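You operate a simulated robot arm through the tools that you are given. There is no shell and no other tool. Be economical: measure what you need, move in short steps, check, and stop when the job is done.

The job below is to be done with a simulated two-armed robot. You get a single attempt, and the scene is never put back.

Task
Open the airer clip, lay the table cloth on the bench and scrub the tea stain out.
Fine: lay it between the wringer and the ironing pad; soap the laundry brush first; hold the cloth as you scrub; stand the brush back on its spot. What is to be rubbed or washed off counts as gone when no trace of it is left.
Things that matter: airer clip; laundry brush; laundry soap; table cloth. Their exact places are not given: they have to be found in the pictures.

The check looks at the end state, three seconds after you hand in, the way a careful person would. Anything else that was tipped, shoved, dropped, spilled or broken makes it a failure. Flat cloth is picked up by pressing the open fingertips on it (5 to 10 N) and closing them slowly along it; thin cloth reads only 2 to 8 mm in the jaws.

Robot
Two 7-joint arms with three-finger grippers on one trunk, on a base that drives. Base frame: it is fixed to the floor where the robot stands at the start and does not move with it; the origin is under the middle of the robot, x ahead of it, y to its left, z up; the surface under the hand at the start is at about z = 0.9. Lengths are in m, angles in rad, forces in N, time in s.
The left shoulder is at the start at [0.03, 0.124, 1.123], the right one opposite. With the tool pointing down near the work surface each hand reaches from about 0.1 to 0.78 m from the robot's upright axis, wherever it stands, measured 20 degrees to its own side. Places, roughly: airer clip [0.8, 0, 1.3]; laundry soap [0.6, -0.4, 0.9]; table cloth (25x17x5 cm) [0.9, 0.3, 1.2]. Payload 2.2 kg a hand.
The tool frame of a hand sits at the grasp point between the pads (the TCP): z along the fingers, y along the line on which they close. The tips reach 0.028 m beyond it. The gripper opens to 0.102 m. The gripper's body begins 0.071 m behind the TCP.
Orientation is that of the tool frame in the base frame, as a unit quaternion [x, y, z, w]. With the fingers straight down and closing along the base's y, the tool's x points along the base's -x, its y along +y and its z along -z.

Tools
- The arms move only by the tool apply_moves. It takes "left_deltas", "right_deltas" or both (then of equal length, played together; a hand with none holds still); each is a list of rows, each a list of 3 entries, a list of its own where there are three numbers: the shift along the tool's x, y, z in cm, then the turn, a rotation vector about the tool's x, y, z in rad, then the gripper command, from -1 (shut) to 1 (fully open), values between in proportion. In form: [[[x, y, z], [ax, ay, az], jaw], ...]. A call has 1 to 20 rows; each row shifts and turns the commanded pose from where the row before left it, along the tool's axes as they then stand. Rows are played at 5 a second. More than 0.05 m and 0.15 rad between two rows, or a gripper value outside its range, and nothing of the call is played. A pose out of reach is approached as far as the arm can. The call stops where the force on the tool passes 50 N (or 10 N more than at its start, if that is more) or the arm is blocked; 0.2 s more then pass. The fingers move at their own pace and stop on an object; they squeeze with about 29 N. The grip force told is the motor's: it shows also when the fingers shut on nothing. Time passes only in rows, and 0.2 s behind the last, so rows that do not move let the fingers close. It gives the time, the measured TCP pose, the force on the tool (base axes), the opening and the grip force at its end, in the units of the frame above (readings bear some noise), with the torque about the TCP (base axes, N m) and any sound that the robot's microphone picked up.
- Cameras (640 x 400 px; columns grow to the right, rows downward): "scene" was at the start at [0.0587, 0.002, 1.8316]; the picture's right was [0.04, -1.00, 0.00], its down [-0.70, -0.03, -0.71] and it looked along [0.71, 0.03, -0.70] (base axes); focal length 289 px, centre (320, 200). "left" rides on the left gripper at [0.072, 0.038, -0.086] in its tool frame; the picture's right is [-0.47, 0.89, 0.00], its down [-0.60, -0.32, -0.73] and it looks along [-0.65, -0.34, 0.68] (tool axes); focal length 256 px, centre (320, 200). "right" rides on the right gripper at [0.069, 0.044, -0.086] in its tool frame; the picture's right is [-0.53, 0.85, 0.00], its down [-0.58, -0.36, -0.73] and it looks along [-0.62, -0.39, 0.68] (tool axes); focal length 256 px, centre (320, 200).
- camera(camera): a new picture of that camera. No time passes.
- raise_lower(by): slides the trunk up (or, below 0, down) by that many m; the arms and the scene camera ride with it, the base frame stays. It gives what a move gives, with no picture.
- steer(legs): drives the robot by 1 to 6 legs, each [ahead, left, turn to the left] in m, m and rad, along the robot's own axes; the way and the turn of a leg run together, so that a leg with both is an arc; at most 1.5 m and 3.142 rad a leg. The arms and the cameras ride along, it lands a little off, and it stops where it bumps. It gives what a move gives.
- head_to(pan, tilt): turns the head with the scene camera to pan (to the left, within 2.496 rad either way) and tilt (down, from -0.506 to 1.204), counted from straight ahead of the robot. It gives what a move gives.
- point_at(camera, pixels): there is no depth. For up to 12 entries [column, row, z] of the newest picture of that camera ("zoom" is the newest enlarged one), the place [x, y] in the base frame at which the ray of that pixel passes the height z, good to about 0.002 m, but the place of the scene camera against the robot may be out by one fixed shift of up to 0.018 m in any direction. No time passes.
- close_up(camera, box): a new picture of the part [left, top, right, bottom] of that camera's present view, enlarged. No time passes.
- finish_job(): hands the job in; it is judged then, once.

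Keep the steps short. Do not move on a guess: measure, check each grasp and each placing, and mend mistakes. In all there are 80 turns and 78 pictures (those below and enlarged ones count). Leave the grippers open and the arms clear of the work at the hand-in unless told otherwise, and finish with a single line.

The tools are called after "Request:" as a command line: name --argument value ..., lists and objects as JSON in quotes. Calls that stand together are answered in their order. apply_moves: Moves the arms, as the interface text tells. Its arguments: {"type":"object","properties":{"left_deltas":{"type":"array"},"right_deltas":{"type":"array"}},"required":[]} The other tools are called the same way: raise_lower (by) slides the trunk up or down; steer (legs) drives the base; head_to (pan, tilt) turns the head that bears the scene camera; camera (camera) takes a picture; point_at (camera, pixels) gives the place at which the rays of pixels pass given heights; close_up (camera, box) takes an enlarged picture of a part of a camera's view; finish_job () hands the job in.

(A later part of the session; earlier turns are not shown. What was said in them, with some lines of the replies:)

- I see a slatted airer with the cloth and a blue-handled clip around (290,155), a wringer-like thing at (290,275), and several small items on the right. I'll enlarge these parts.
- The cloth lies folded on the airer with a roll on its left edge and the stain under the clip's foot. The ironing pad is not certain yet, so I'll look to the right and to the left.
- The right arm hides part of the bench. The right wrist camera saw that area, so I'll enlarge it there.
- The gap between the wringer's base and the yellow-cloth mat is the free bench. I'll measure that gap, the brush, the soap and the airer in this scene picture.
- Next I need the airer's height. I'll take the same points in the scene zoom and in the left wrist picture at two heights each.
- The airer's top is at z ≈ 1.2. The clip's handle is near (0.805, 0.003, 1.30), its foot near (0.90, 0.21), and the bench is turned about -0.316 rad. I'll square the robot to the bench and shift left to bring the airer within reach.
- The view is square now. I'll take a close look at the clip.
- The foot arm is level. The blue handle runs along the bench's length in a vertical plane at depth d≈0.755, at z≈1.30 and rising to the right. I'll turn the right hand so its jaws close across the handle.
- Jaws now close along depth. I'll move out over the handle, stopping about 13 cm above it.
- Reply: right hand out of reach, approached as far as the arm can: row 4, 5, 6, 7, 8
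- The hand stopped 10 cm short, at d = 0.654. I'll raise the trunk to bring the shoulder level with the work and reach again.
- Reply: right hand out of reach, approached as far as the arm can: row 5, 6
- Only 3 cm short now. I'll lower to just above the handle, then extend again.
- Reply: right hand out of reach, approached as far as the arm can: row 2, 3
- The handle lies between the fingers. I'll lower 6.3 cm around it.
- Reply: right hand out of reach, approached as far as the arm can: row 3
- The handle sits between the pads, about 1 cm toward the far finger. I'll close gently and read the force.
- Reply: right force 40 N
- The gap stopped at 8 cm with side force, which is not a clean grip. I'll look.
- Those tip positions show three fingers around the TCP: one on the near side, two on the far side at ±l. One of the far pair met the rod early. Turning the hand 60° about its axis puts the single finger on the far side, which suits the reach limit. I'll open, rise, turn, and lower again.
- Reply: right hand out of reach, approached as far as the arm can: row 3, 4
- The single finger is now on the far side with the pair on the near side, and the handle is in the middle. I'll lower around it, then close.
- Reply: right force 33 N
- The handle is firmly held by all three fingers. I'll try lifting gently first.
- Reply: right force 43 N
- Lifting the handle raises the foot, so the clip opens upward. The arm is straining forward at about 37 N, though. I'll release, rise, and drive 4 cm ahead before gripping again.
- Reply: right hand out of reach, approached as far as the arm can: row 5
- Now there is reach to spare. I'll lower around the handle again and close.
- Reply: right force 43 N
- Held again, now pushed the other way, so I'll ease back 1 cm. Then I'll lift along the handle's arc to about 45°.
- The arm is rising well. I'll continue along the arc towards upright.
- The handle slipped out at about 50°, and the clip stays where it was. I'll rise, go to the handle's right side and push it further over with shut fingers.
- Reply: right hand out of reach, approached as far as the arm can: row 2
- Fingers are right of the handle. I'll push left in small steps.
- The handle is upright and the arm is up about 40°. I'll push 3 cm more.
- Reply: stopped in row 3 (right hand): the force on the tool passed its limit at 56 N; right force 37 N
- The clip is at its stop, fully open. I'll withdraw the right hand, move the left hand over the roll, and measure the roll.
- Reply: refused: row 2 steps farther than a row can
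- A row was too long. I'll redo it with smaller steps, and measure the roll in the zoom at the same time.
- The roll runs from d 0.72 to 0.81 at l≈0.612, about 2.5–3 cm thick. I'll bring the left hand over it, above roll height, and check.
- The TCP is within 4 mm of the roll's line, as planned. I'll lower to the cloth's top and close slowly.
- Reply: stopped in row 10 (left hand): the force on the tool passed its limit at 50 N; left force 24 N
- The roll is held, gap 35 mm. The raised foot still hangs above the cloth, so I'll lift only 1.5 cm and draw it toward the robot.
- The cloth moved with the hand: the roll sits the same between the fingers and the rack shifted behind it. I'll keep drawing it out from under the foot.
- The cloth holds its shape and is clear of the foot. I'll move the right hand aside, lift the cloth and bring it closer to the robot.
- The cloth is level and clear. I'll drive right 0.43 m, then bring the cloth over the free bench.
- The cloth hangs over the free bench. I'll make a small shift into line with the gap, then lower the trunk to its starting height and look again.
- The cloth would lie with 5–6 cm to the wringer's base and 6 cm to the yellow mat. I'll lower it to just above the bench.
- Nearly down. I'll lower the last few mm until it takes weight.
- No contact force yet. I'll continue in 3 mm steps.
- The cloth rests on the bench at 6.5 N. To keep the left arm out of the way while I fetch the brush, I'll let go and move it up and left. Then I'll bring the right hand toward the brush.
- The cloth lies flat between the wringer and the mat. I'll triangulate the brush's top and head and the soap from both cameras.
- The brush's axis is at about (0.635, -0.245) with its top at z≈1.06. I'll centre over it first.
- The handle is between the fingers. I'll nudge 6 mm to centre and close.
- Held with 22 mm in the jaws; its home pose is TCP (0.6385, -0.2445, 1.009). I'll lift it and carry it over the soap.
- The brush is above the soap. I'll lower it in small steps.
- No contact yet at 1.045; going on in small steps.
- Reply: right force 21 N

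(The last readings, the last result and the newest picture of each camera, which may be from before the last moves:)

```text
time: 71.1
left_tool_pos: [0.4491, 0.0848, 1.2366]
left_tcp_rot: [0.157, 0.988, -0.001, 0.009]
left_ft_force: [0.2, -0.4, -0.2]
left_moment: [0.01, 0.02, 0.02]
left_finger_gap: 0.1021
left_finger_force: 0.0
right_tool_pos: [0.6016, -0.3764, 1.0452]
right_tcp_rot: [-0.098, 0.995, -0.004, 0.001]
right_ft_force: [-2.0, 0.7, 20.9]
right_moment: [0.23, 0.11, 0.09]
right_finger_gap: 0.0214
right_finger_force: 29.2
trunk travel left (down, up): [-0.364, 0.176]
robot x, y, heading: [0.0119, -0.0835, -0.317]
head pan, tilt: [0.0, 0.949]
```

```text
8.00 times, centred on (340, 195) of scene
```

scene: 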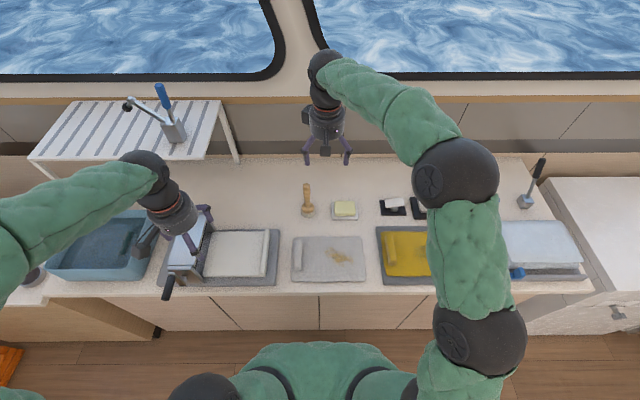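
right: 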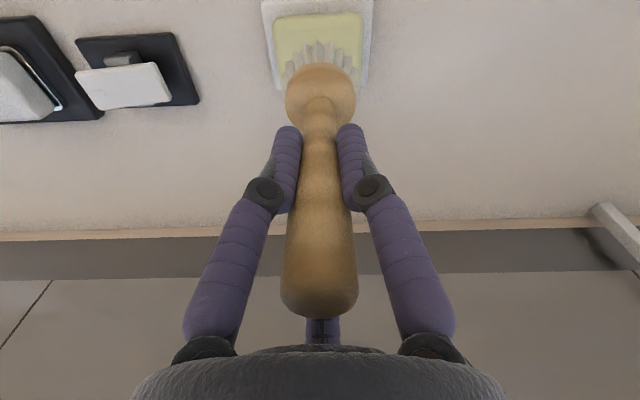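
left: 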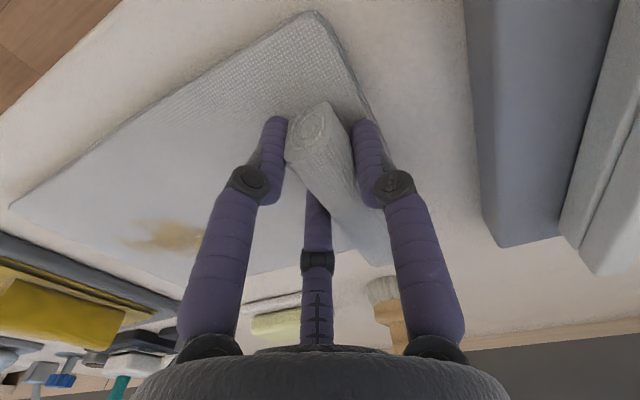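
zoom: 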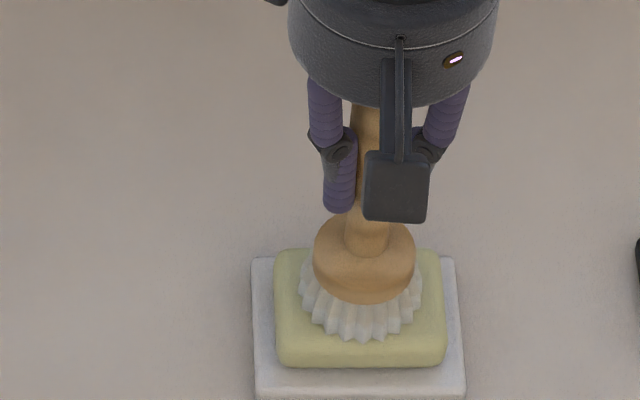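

In contact at 21 N. I'll ease to about 7 N and rub ±0.7 cm on the soap, then lift.

Request:
apply_moves --right_deltas '[[[0, 0, -0.4], [0, 0, 0], -1], [[0.4, 0, 0], [0, 0, 0], -1], [[0.3, 0, 0], [0, 0, 0], -1], [[-0.5, 0.5, 0], [0, 0, 0], -1], [[-0.7, 0, 0], [0, 0, 0], -1], [[0.2, -0.7, 0], [0, 0, 0], -1], [[0.7, -0.3, 0], [0, 0, 0], -1], [[0.3, 0.5, 0], [0, 0, 0], -1], [[-0.7, 0.3, 0], [0, 0, 0], -1], [[-0.3, -0.3, 0], [0, 0, 0], -1], [[0.3, 0, 0], [0, 0, 0], -1]]'

Request:
apply_moves --right_deltas '[[[0, 0, -2], [0, 0, 0], -1], [[0, 0, -3.5], [0, 0, 0], -1], [[0, 0, 0], [0, 0, 0], -1]]'

Request:
close_up --camera "scene" --box '[260, 150, 420, 250]'

```text
time: 73.5
left_tool_pos: [0.453, 0.0838, 1.2362]
left_tcp_rot: [0.157, 0.988, -0.001, 0.007]
left_ft_force: [-0.9, -0.2, -0.5]
left_moment: [0.03, -0.01, -0.01]
left_finger_gap: 0.1019
left_finger_force: 0.1
right_tool_pos: [0.6022, -0.3773, 1.0445]
right_tcp_rot: [-0.099, 0.995, -0.003, -0.003]
right_ft_force: [-0.1, 0.3, 0.5]
right_moment: [0.04, -0.1, 0.0]
right_finger_gap: 0.0215
right_finger_force: 29.0
trunk travel left (down, up): [-0.364, 0.176]
robot x, y, heading: [0.0072, -0.0849, -0.323]
head pan, tilt: [0.0, 0.949]
```

```text
time: 74.3
left_tool_pos: [0.4533, 0.0832, 1.2343]
left_tcp_rot: [0.158, 0.987, -0.002, 0.007]
left_ft_force: [0.1, 0.1, 0.7]
left_moment: [0.0, 0.0, -0.02]
left_finger_gap: 0.102
left_finger_force: 0.1
right_tool_pos: [0.6029, -0.3759, 1.0998]
right_tcp_rot: [-0.097, 0.995, -0.003, -0.004]
right_ft_force: [0.7, 0.9, -1.6]
right_moment: [0.02, -0.01, -0.02]
right_finger_gap: 0.0212
right_finger_force: 29.0
trunk travel left (down, up): [-0.364, 0.176]
robot x, y, heading: [0.0084, -0.084, -0.324]
head pan, tilt: [0.0, 0.949]
```

```text
4.00 times, centred on (340, 200) of scene
```

zoom: 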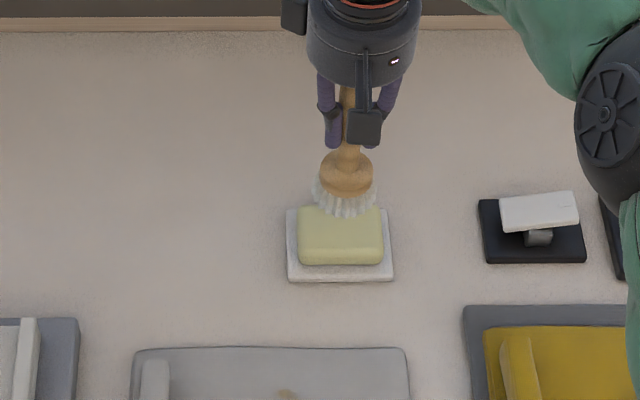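

Request:
close_up --camera "scene" --box '[320, 175, 370, 220]'

```text
8.89 times, centred on (345, 198) of scene
```

zoom: 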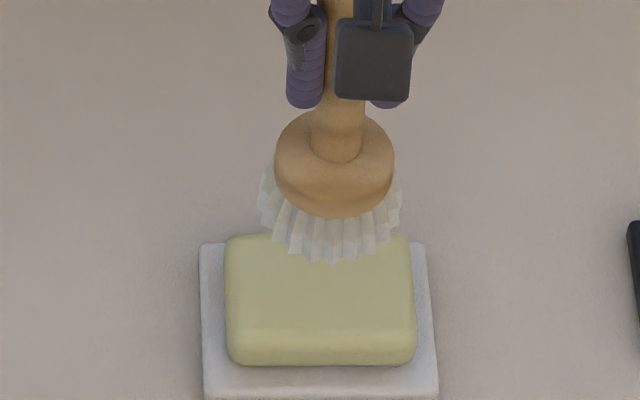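

The bristles now look lathered. I'll return the left hand along the same path and grip the roll again to hold the cloth.

Request:
apply_moves --left_deltas '[[[-1, -4, 0], [0, 0, 0], 1], [[-1, -4, 0], [0, 0, 0], 1], [[-1, -4, 0], [0, 0, 0], 1], [[-1, -4, 0], [0, 0, 0], 1], [[-1, -4, 0], [0, 0, 0], 1], [[-1, -3, 3], [0, 0, 0], 1], [[0, 0, 4.5], [0, 0, 0], 1], [[0, 0, 4.5], [0, 0, 0], 1], [[0, 0, 4.5], [0, 0, 0], 1], [[0, 0, 4.5], [0, 0, 0], 1], [[0, 0, 3.5], [0, 0, 0], 1], [[0, 0, 0], [0, 0, 0], 1]]'

Request:
camera --camera "left"

```text
time: 76.9
left_tool_pos: [0.4427, -0.1539, 0.99]
left_tcp_rot: [0.159, 0.987, -0.001, 0.007]
left_ft_force: [0.2, -0.5, 0.1]
left_moment: [0.02, -0.03, -0.03]
left_finger_gap: 0.102
left_finger_force: 0.0
right_tool_pos: [0.6033, -0.3761, 1.1008]
right_tcp_rot: [-0.098, 0.995, -0.002, -0.003]
right_ft_force: [0.1, -0.8, -1.1]
right_moment: [-0.02, 0.03, -0.02]
right_finger_gap: 0.0215
right_finger_force: 28.2
trunk travel left (down, up): [-0.364, 0.176]
robot x, y, heading: [0.0095, -0.0841, -0.319]
head pan, tilt: [0.0, 0.949]
```

```text
19 pictures are left
```

left: 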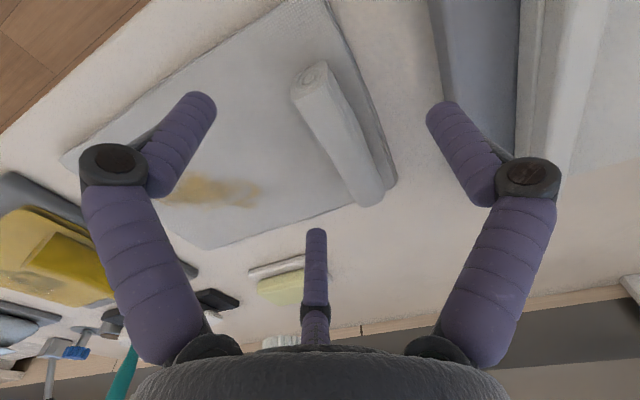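

The roll is centred. I'll lower and close.

Request:
apply_moves --left_deltas '[[[0, 0, 2.5], [0, 0, 0], 1], [[0, 0, 1.7], [0, 0, 0], 1], [[0, 0, 0], [0, 0, 0], 0.5], [[0, 0, 0], [0, 0, 0], 0.1], [[0, 0, 0], [0, 0, 0], -0.2], [[0, 0, 0], [0, 0, 0], -0.4], [[0, 0, 0], [0, 0, 0], -0.7], [[0, 0, 0], [0, 0, 0], -1], [[0, 0, 0], [0, 0, 0], -1]]'

```text
time: 78.9
left_tool_pos: [0.4419, -0.1561, 0.949]
left_tcp_rot: [0.158, 0.987, -0.001, 0.007]
left_ft_force: [-0.1, 0.7, 0.2]
left_moment: [0.14, -0.03, 0.01]
left_finger_gap: 0.0353
left_finger_force: 29.0
right_tool_pos: [0.6023, -0.3782, 1.0999]
right_tcp_rot: [-0.098, 0.995, -0.003, -0.003]
right_ft_force: [0.0, -0.1, -1.0]
right_moment: [0.0, -0.01, 0.0]
right_finger_gap: 0.0213
right_finger_force: 29.0
trunk travel left (down, up): [-0.364, 0.176]
robot x, y, heading: [0.012, -0.0803, -0.323]
head pan, tilt: [0.0, 0.949]
```

The cloth is held. I'll measure the stain now.

Request:
close_up --camera "scene" --box '[280, 220, 376, 280]'

```text
6.67 times, centred on (328, 250) of scene
```

zoom: 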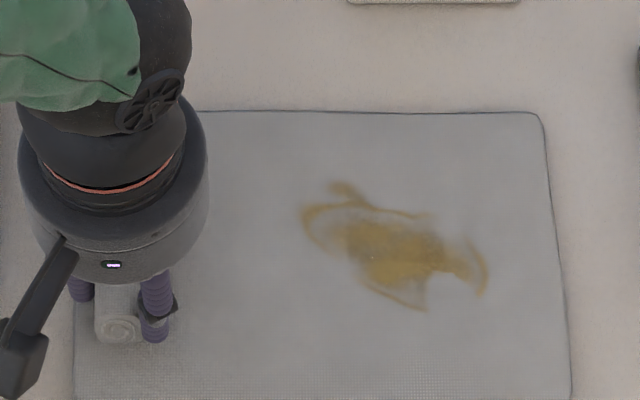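

Request:
point_at --camera "zoom" --pixels '[[302, 218, 0.905], [345, 185, 0.905], [488, 280, 0.905], [425, 308, 0.905], [395, 250, 0.905], [430, 215, 0.905], [330, 250, 0.905], [545, 112, 0.905], [570, 395, 0.905], [480, 245, 0.905], [370, 290, 0.905]]'

```text
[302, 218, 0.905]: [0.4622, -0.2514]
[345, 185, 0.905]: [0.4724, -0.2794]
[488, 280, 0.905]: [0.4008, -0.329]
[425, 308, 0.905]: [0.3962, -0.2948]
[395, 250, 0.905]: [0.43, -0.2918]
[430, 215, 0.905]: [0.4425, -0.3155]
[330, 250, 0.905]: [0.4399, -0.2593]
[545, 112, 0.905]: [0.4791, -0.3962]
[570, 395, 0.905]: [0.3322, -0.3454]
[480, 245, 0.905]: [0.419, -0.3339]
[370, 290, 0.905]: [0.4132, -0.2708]
```

The stain spans d 0.468–0.536 and l -0.188 to -0.095. I'll bring the brush over its centre and down to just above the cloth.

Request:
apply_moves --right_deltas '[[[2.97, 2.27, 0], [0, 0, 0], -1], [[2.97, 2.27, 0], [0, 0, 0], -1], [[2.97, 2.27, 0], [0, 0, 0], -1], [[2.97, 2.27, 0], [0, 0, 0], -1], [[2.96, 2.26, 0], [0, 0, 0], -1], [[0, 0, 3], [0, 0, 0], -1], [[0, 0, 2.5], [0, 0, 0], -1], [[0, 0, 1.5], [0, 0, 0], -1], [[0, 0, 0], [0, 0, 0], -1]]'

Request:
close_up --camera "scene" --box '[270, 190, 382, 280]'

```text
time: 80.9
left_tool_pos: [0.4433, -0.1553, 0.9479]
left_tcp_rot: [0.158, 0.987, -0.001, 0.007]
left_ft_force: [0.7, 0.1, 1.3]
left_moment: [0.12, 0.05, -0.03]
left_finger_gap: 0.035
left_finger_force: 29.0
right_tool_pos: [0.434, -0.296, 1.0302]
right_tcp_rot: [-0.098, 0.995, -0.002, -0.003]
right_ft_force: [1.2, 0.1, -1.8]
right_moment: [-0.01, 0.0, 0.03]
right_finger_gap: 0.0214
right_finger_force: 28.6
trunk travel left (down, up): [-0.364, 0.176]
robot x, y, heading: [0.0114, -0.0812, -0.315]
head pan, tilt: [0.0, 0.949]
```

```text
4.44 times, centred on (326, 235) of scene
```

zoom: 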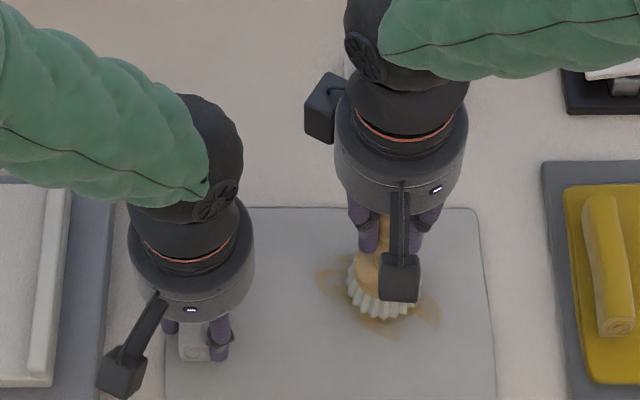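

There is ample clearance between the hands. I'll lower until light contact.

Request:
apply_moves --right_deltas '[[[0, 0, 0.4], [0, 0, 0], -1], [[0, 0, 0.4], [0, 0, 0], -1], [[0, 0, 0.3], [0, 0, 0], -1], [[0, 0, 0], [0, 0, 0], -1]]'

```text
time: 81.9
left_tool_pos: [0.4429, -0.1551, 0.9488]
left_tcp_rot: [0.157, 0.988, -0.001, 0.007]
left_ft_force: [1.4, -1.2, -3.4]
left_moment: [0.15, 0.0, 0.17]
left_finger_gap: 0.0346
left_finger_force: 28.7
right_tool_pos: [0.4342, -0.295, 1.02]
right_tcp_rot: [-0.097, 0.995, -0.003, -0.002]
right_ft_force: [-2.7, 0.5, 6.9]
right_moment: [0.18, 0.15, 0.09]
right_finger_gap: 0.0215
right_finger_force: 29.5
trunk travel left (down, up): [-0.364, 0.176]
robot x, y, heading: [0.0123, -0.0844, -0.323]
head pan, tilt: [0.0, 0.949]
```

About 7 N on the cloth. I'll scrub in a raster over the stain while the left hand holds the roll.

Request:
apply_moves --right_deltas '[[[1.006, 2.287, 0.1], [0, 0, 0], -1], [[0.982, -1.74, 0], [0, 0, 0], -1], [[0.982, -1.74, 0], [0, 0, 0], -1], [[0.884, -1.566, 0], [0, 0, 0], -1], [[-1.045, -0.589, 0], [0, 0, 0], -1], [[-0.982, 1.74, 0], [0, 0, 0], -1], [[-0.982, 1.74, 0], [0, 0, 0], -1], [[-0.982, 1.74, 0], [0, 0, 0], -1], [[-1.525, 0.058, 0], [0, 0, 0], -1], [[0.982, -1.74, 0], [0, 0, 0], -1], [[0.982, -1.74, 0], [0, 0, 0], -1], [[0.982, -1.74, 0], [0, 0, 0], -1], [[0.393, -0.696, 0], [0, 0, 0], -1], [[-1.264, 0.205, 0], [0, 0, 0], -1], [[-0.982, 1.74, 0], [0, 0, 0], -1], [[-0.982, 1.74, 0], [0, 0, 0], -1], [[-0.982, 1.74, 0], [0, 0, 0], -1], [[-0.491, 0.87, 0], [0, 0, 0], -1], [[-1.132, -0.638, 0], [0, 0, 0], -1], [[0.982, -1.74, 0], [0, 0, 0], -1]]'

Request:
close_up --camera "scene" --box '[270, 190, 382, 280]'

```text
time: 86.1
left_tool_pos: [0.4413, -0.1559, 0.9487]
left_tcp_rot: [0.157, 0.988, -0.001, 0.007]
left_ft_force: [-1.8, -2.1, -0.4]
left_moment: [0.19, -0.13, -0.09]
left_finger_gap: 0.0347
left_finger_force: 29.4
right_tool_pos: [0.4662, -0.2902, 1.0176]
right_tcp_rot: [-0.099, 0.995, -0.003, -0.003]
right_ft_force: [0.8, 1.2, 4.1]
right_moment: [0.22, -0.15, -0.02]
right_finger_gap: 0.0215
right_finger_force: 29.1
trunk travel left (down, up): [-0.364, 0.176]
robot x, y, heading: [0.0112, -0.0843, -0.316]
head pan, tilt: [0.0, 0.949]
```

```text
4.44 times, centred on (326, 235) of scene
```

zoom: 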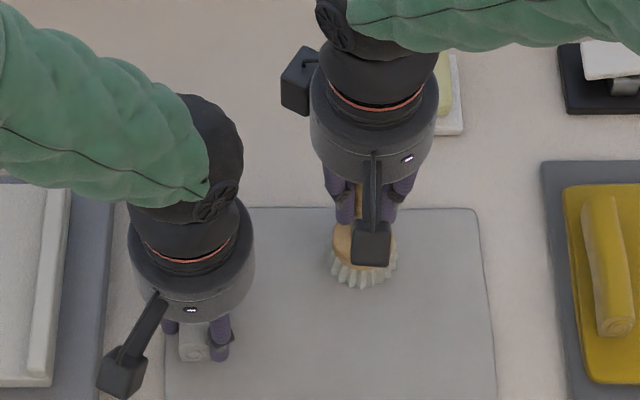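

The visible stain is gone. I'll scrub a little more along its back edge, where the brush now stands. Then I'll lift and move toward the brush's spot to look.

Request:
apply_moves --right_deltas '[[[-0.982, 1.74, 0], [0, 0, 0], -1], [[0.982, -1.74, 0], [0, 0, 0], -1], [[0.982, -1.74, 0], [0, 0, 0], -1], [[0.982, -1.74, 0], [0, 0, 0], -1], [[1.045, 0.589, 0], [0, 0, 0], -1], [[-0.982, 1.74, 0], [0, 0, 0], -1], [[-0.982, 1.74, 0], [0, 0, 0], -1], [[-0.982, 1.74, 0], [0, 0, 0], -1], [[0.982, -1.74, 0], [0, 0, 0], -1], [[0, 0, -3], [0, 0, 0], -1], [[0, 0, -3], [0, 0, 0], -1], [[0, 0, -2.2], [0, 0, 0], -1], [[-3.8, -2.1, 0], [0, 0, 0], -1], [[-3.8, -2.1, 0], [0, 0, 0], -1], [[-3.8, -2.1, 0], [0, 0, 0], -1], [[0, 0, 0], [0, 0, 0], -1]]'

Request:
close_up --camera "scene" --box '[290, 220, 380, 280]'

```text
time: 89.5
left_tool_pos: [0.4425, -0.1561, 0.9491]
left_tcp_rot: [0.157, 0.987, -0.001, 0.007]
left_ft_force: [-2.1, 0.2, 3.3]
left_moment: [0.15, -0.06, -0.06]
left_finger_gap: 0.035
left_finger_force: 28.9
right_tool_pos: [0.5786, -0.3247, 1.0998]
right_tcp_rot: [-0.098, 0.995, -0.003, -0.002]
right_ft_force: [0.3, -0.4, -1.0]
right_moment: [-0.01, 0.0, -0.03]
right_finger_gap: 0.0214
right_finger_force: 29.0
trunk travel left (down, up): [-0.364, 0.176]
robot x, y, heading: [0.0127, -0.0844, -0.315]
head pan, tilt: [0.0, 0.949]
```

```text
6.67 times, centred on (335, 250) of scene
```

zoom: 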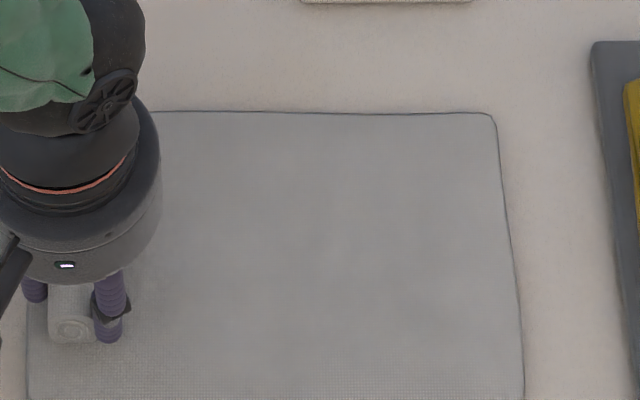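

No trace of the stain remains. I'll release the cloth and withdraw the left hand the way it went before.

Request:
apply_moves --left_deltas '[[[0, 0, 0], [0, 0, 0], -0.6], [[0, 0, 0], [0, 0, 0], 0], [[0, 0, 0], [0, 0, 0], 1], [[0, 0, 0], [0, 0, 0], 1], [[0, 0, -4], [0, 0, 0], 1], [[0, 0, -4.5], [0, 0, 0], 1], [[0, 0, -4.5], [0, 0, 0], 1], [[0, 0, -4.5], [0, 0, 0], 1], [[0, 0, -4.5], [0, 0, 0], 1], [[0, 0, -4.5], [0, 0, 0], 1], [[1, 3, -2], [0, 0, 0], 1], [[1, 4, 0], [0, 0, 0], 1], [[1, 4, 0], [0, 0, 0], 1], [[1, 4, 0], [0, 0, 0], 1], [[1, 4, 0], [0, 0, 0], 1], [[1, 4, 0], [0, 0, 0], 1]]'

```text
time: 92.9
left_tool_pos: [0.4517, 0.0836, 1.2331]
left_tcp_rot: [0.158, 0.987, -0.002, 0.007]
left_ft_force: [0.0, -0.1, 0.3]
left_moment: [-0.01, 0.04, 0.02]
left_finger_gap: 0.1021
left_finger_force: 0.0
right_tool_pos: [0.5776, -0.3247, 1.0995]
right_tcp_rot: [-0.097, 0.995, -0.004, -0.003]
right_ft_force: [0.5, 1.2, -0.7]
right_moment: [-0.01, 0.02, 0.03]
right_finger_gap: 0.0215
right_finger_force: 29.0
trunk travel left (down, up): [-0.364, 0.176]
robot x, y, heading: [0.0098, -0.085, -0.314]
head pan, tilt: [0.0, 0.949]
```

Next, the brush goes back over its spot and down to just above the bench.

Request:
apply_moves --right_deltas '[[[-2.5, 2.24, 0], [0, 0, 0], -1], [[-2.5, 2.24, 0], [0, 0, 0], -1], [[-2.5, 2.23, 0], [0, 0, 0], -1], [[0, 0, 3], [0, 0, 0], -1], [[0, 0, 3], [0, 0, 0], -1], [[0, 0, 1.5], [0, 0, 0], -1], [[0, 0, 0.8], [0, 0, 0], -1], [[0, 0, 0], [0, 0, 0], -1]]'

```text
time: 94.7
left_tool_pos: [0.4525, 0.0817, 1.2323]
left_tcp_rot: [0.158, 0.987, -0.002, 0.007]
left_ft_force: [0.0, -0.1, -0.6]
left_moment: [-0.01, 0.0, 0.0]
left_finger_gap: 0.1022
left_finger_force: 0.0
right_tool_pos: [0.6393, -0.245, 1.0155]
right_tcp_rot: [-0.098, 0.995, -0.003, -0.003]
right_ft_force: [0.0, -0.2, -0.9]
right_moment: [0.0, 0.02, -0.01]
right_finger_gap: 0.0216
right_finger_force: 29.7
trunk travel left (down, up): [-0.364, 0.176]
robot x, y, heading: [0.0142, -0.08, -0.321]
head pan, tilt: [0.0, 0.949]
```

Request:
apply_moves --right_deltas '[[[0, 0, 0.3], [0, 0, 0], -1], [[0, 0, 0.3], [0, 0, 0], -1], [[0, 0, 0.1], [0, 0, 0], -1], [[0, 0, 0], [0, 0, 0], -1]]'

Request:
close_up --camera "scene" --box '[270, 160, 366, 220]'

```text
time: 95.7
left_tool_pos: [0.453, 0.0823, 1.2323]
left_tcp_rot: [0.157, 0.988, -0.001, 0.007]
left_ft_force: [-0.6, -0.3, -0.4]
left_moment: [-0.01, 0.0, 0.01]
left_finger_gap: 0.1018
left_finger_force: 0.0
right_tool_pos: [0.6386, -0.2453, 1.0089]
right_tcp_rot: [-0.099, 0.995, -0.003, -0.003]
right_ft_force: [-0.5, 0.0, -0.7]
right_moment: [-0.01, -0.01, -0.01]
right_finger_gap: 0.0217
right_finger_force: 29.2
trunk travel left (down, up): [-0.364, 0.176]
robot x, y, heading: [0.0104, -0.0831, -0.319]
head pan, tilt: [0.0, 0.949]
```

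```text
6.67 times, centred on (318, 190) of scene
```

zoom: 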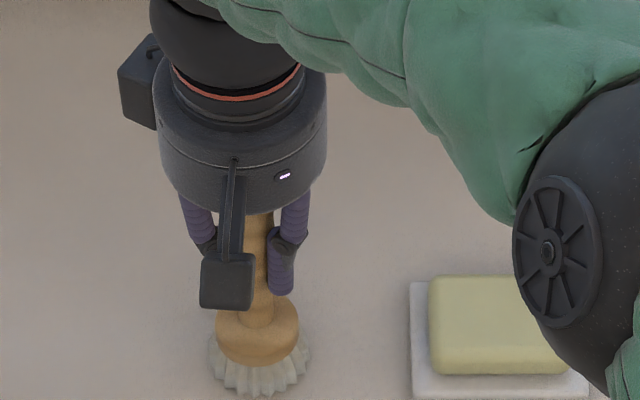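

It still hangs with no contact force. I'll try 2 mm more.

Request:
apply_moves --right_deltas '[[[0, 0, 0.15], [0, 0, 0], -1], [[0, 0, 0.1], [0, 0, 0], -1], [[0, 0, 0], [0, 0, 0], -1]]'

```text
time: 96.5
left_tool_pos: [0.453, 0.0824, 1.2329]
left_tcp_rot: [0.157, 0.988, -0.001, 0.007]
left_ft_force: [-0.1, -0.4, 0.1]
left_moment: [0.02, 0.0, -0.02]
left_finger_gap: 0.1021
left_finger_force: 0.0
right_tool_pos: [0.6387, -0.246, 1.007]
right_tcp_rot: [-0.098, 0.995, -0.003, -0.002]
right_ft_force: [-0.7, 0.0, 4.7]
right_moment: [0.14, 0.04, 0.05]
right_finger_gap: 0.0216
right_finger_force: 29.3
trunk travel left (down, up): [-0.364, 0.176]
robot x, y, heading: [0.0106, -0.085, -0.321]
head pan, tilt: [0.0, 0.949]
```

The brush stands on the bench at 4.7 N. I'll open slowly, rise straight up, and draw the hand back.

Request:
apply_moves --right_deltas '[[[0, 0, -0.1], [0, 0, 0], -0.5], [[0, 0, 0], [0, 0, 0], -0.2], [[0, 0, 0], [0, 0, 0], 0.3], [[0, 0, 0], [0, 0, 0], 1], [[0, 0, 0], [0, 0, 0], 1], [[0, 0, -4], [0, 0, 0], 1], [[0, 0, -4.5], [0, 0, 0], 1], [[0, 0, -4.5], [0, 0, 0], 1], [[0, 0, -4.5], [0, 0, 0], 1], [[0, 0, -4.5], [0, 0, 0], 1], [[0, 0, -4], [0, 0, 0], 1], [[3, -3, 0], [0, 0, 0], 1], [[3, -3, 0], [0, 0, 0], 1], [[3, -3, 0], [0, 0, 0], 1], [[3, -3, 0], [0, 0, 0], 1], [[3, -3, 0], [0, 0, 0], 1], [[3, -3, 0], [0, 0, 0], 1]]'

Request:
camera --camera "scene"

Request:
close_up --camera "scene" --box '[260, 170, 404, 290]'

```text
time: 100.1
left_tool_pos: [0.4519, 0.0816, 1.2332]
left_tcp_rot: [0.157, 0.988, -0.001, 0.007]
left_ft_force: [0.1, -1.4, 0.3]
left_moment: [0.04, -0.02, -0.02]
left_finger_gap: 0.102
left_finger_force: 0.2
right_tool_pos: [0.496, -0.4559, 1.2697]
right_tcp_rot: [-0.097, 0.995, -0.002, -0.004]
right_ft_force: [0.0, 0.3, 0.4]
right_moment: [0.04, -0.01, -0.01]
right_finger_gap: 0.102
right_finger_force: 0.1
trunk travel left (down, up): [-0.364, 0.176]
robot x, y, heading: [0.0113, -0.0846, -0.322]
head pan, tilt: [0.0, 0.949]
```

```text
13 pictures are left
```

scene: 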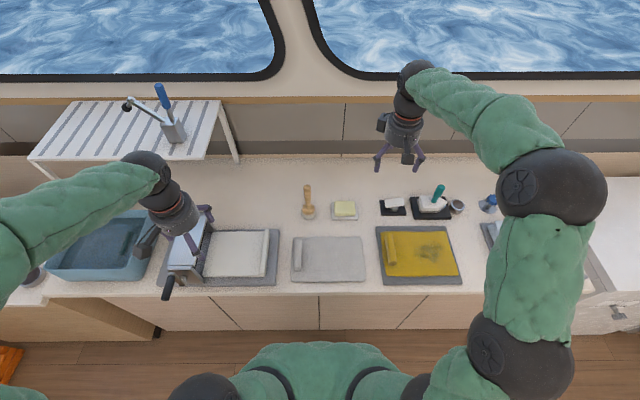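

```text
3.33 times, centred on (332, 230) of scene
```

zoom: 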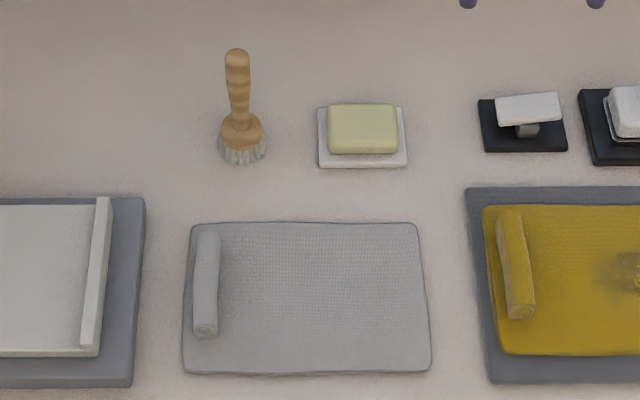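

The clip is open, the clean cloth lies between the wringer and the mat, the brush stands on its spot, and both grippers are open and clear. Handing in.

Request:
finish_job

```text
The job is handed in.
```

The airer clip is open, the table cloth lies stain-free on the bench between the wringer and the grey mat with the yellow cloth (which I took as the ironing pad side), and the laundry brush, soaped before scrubbing, stands back on its spot.
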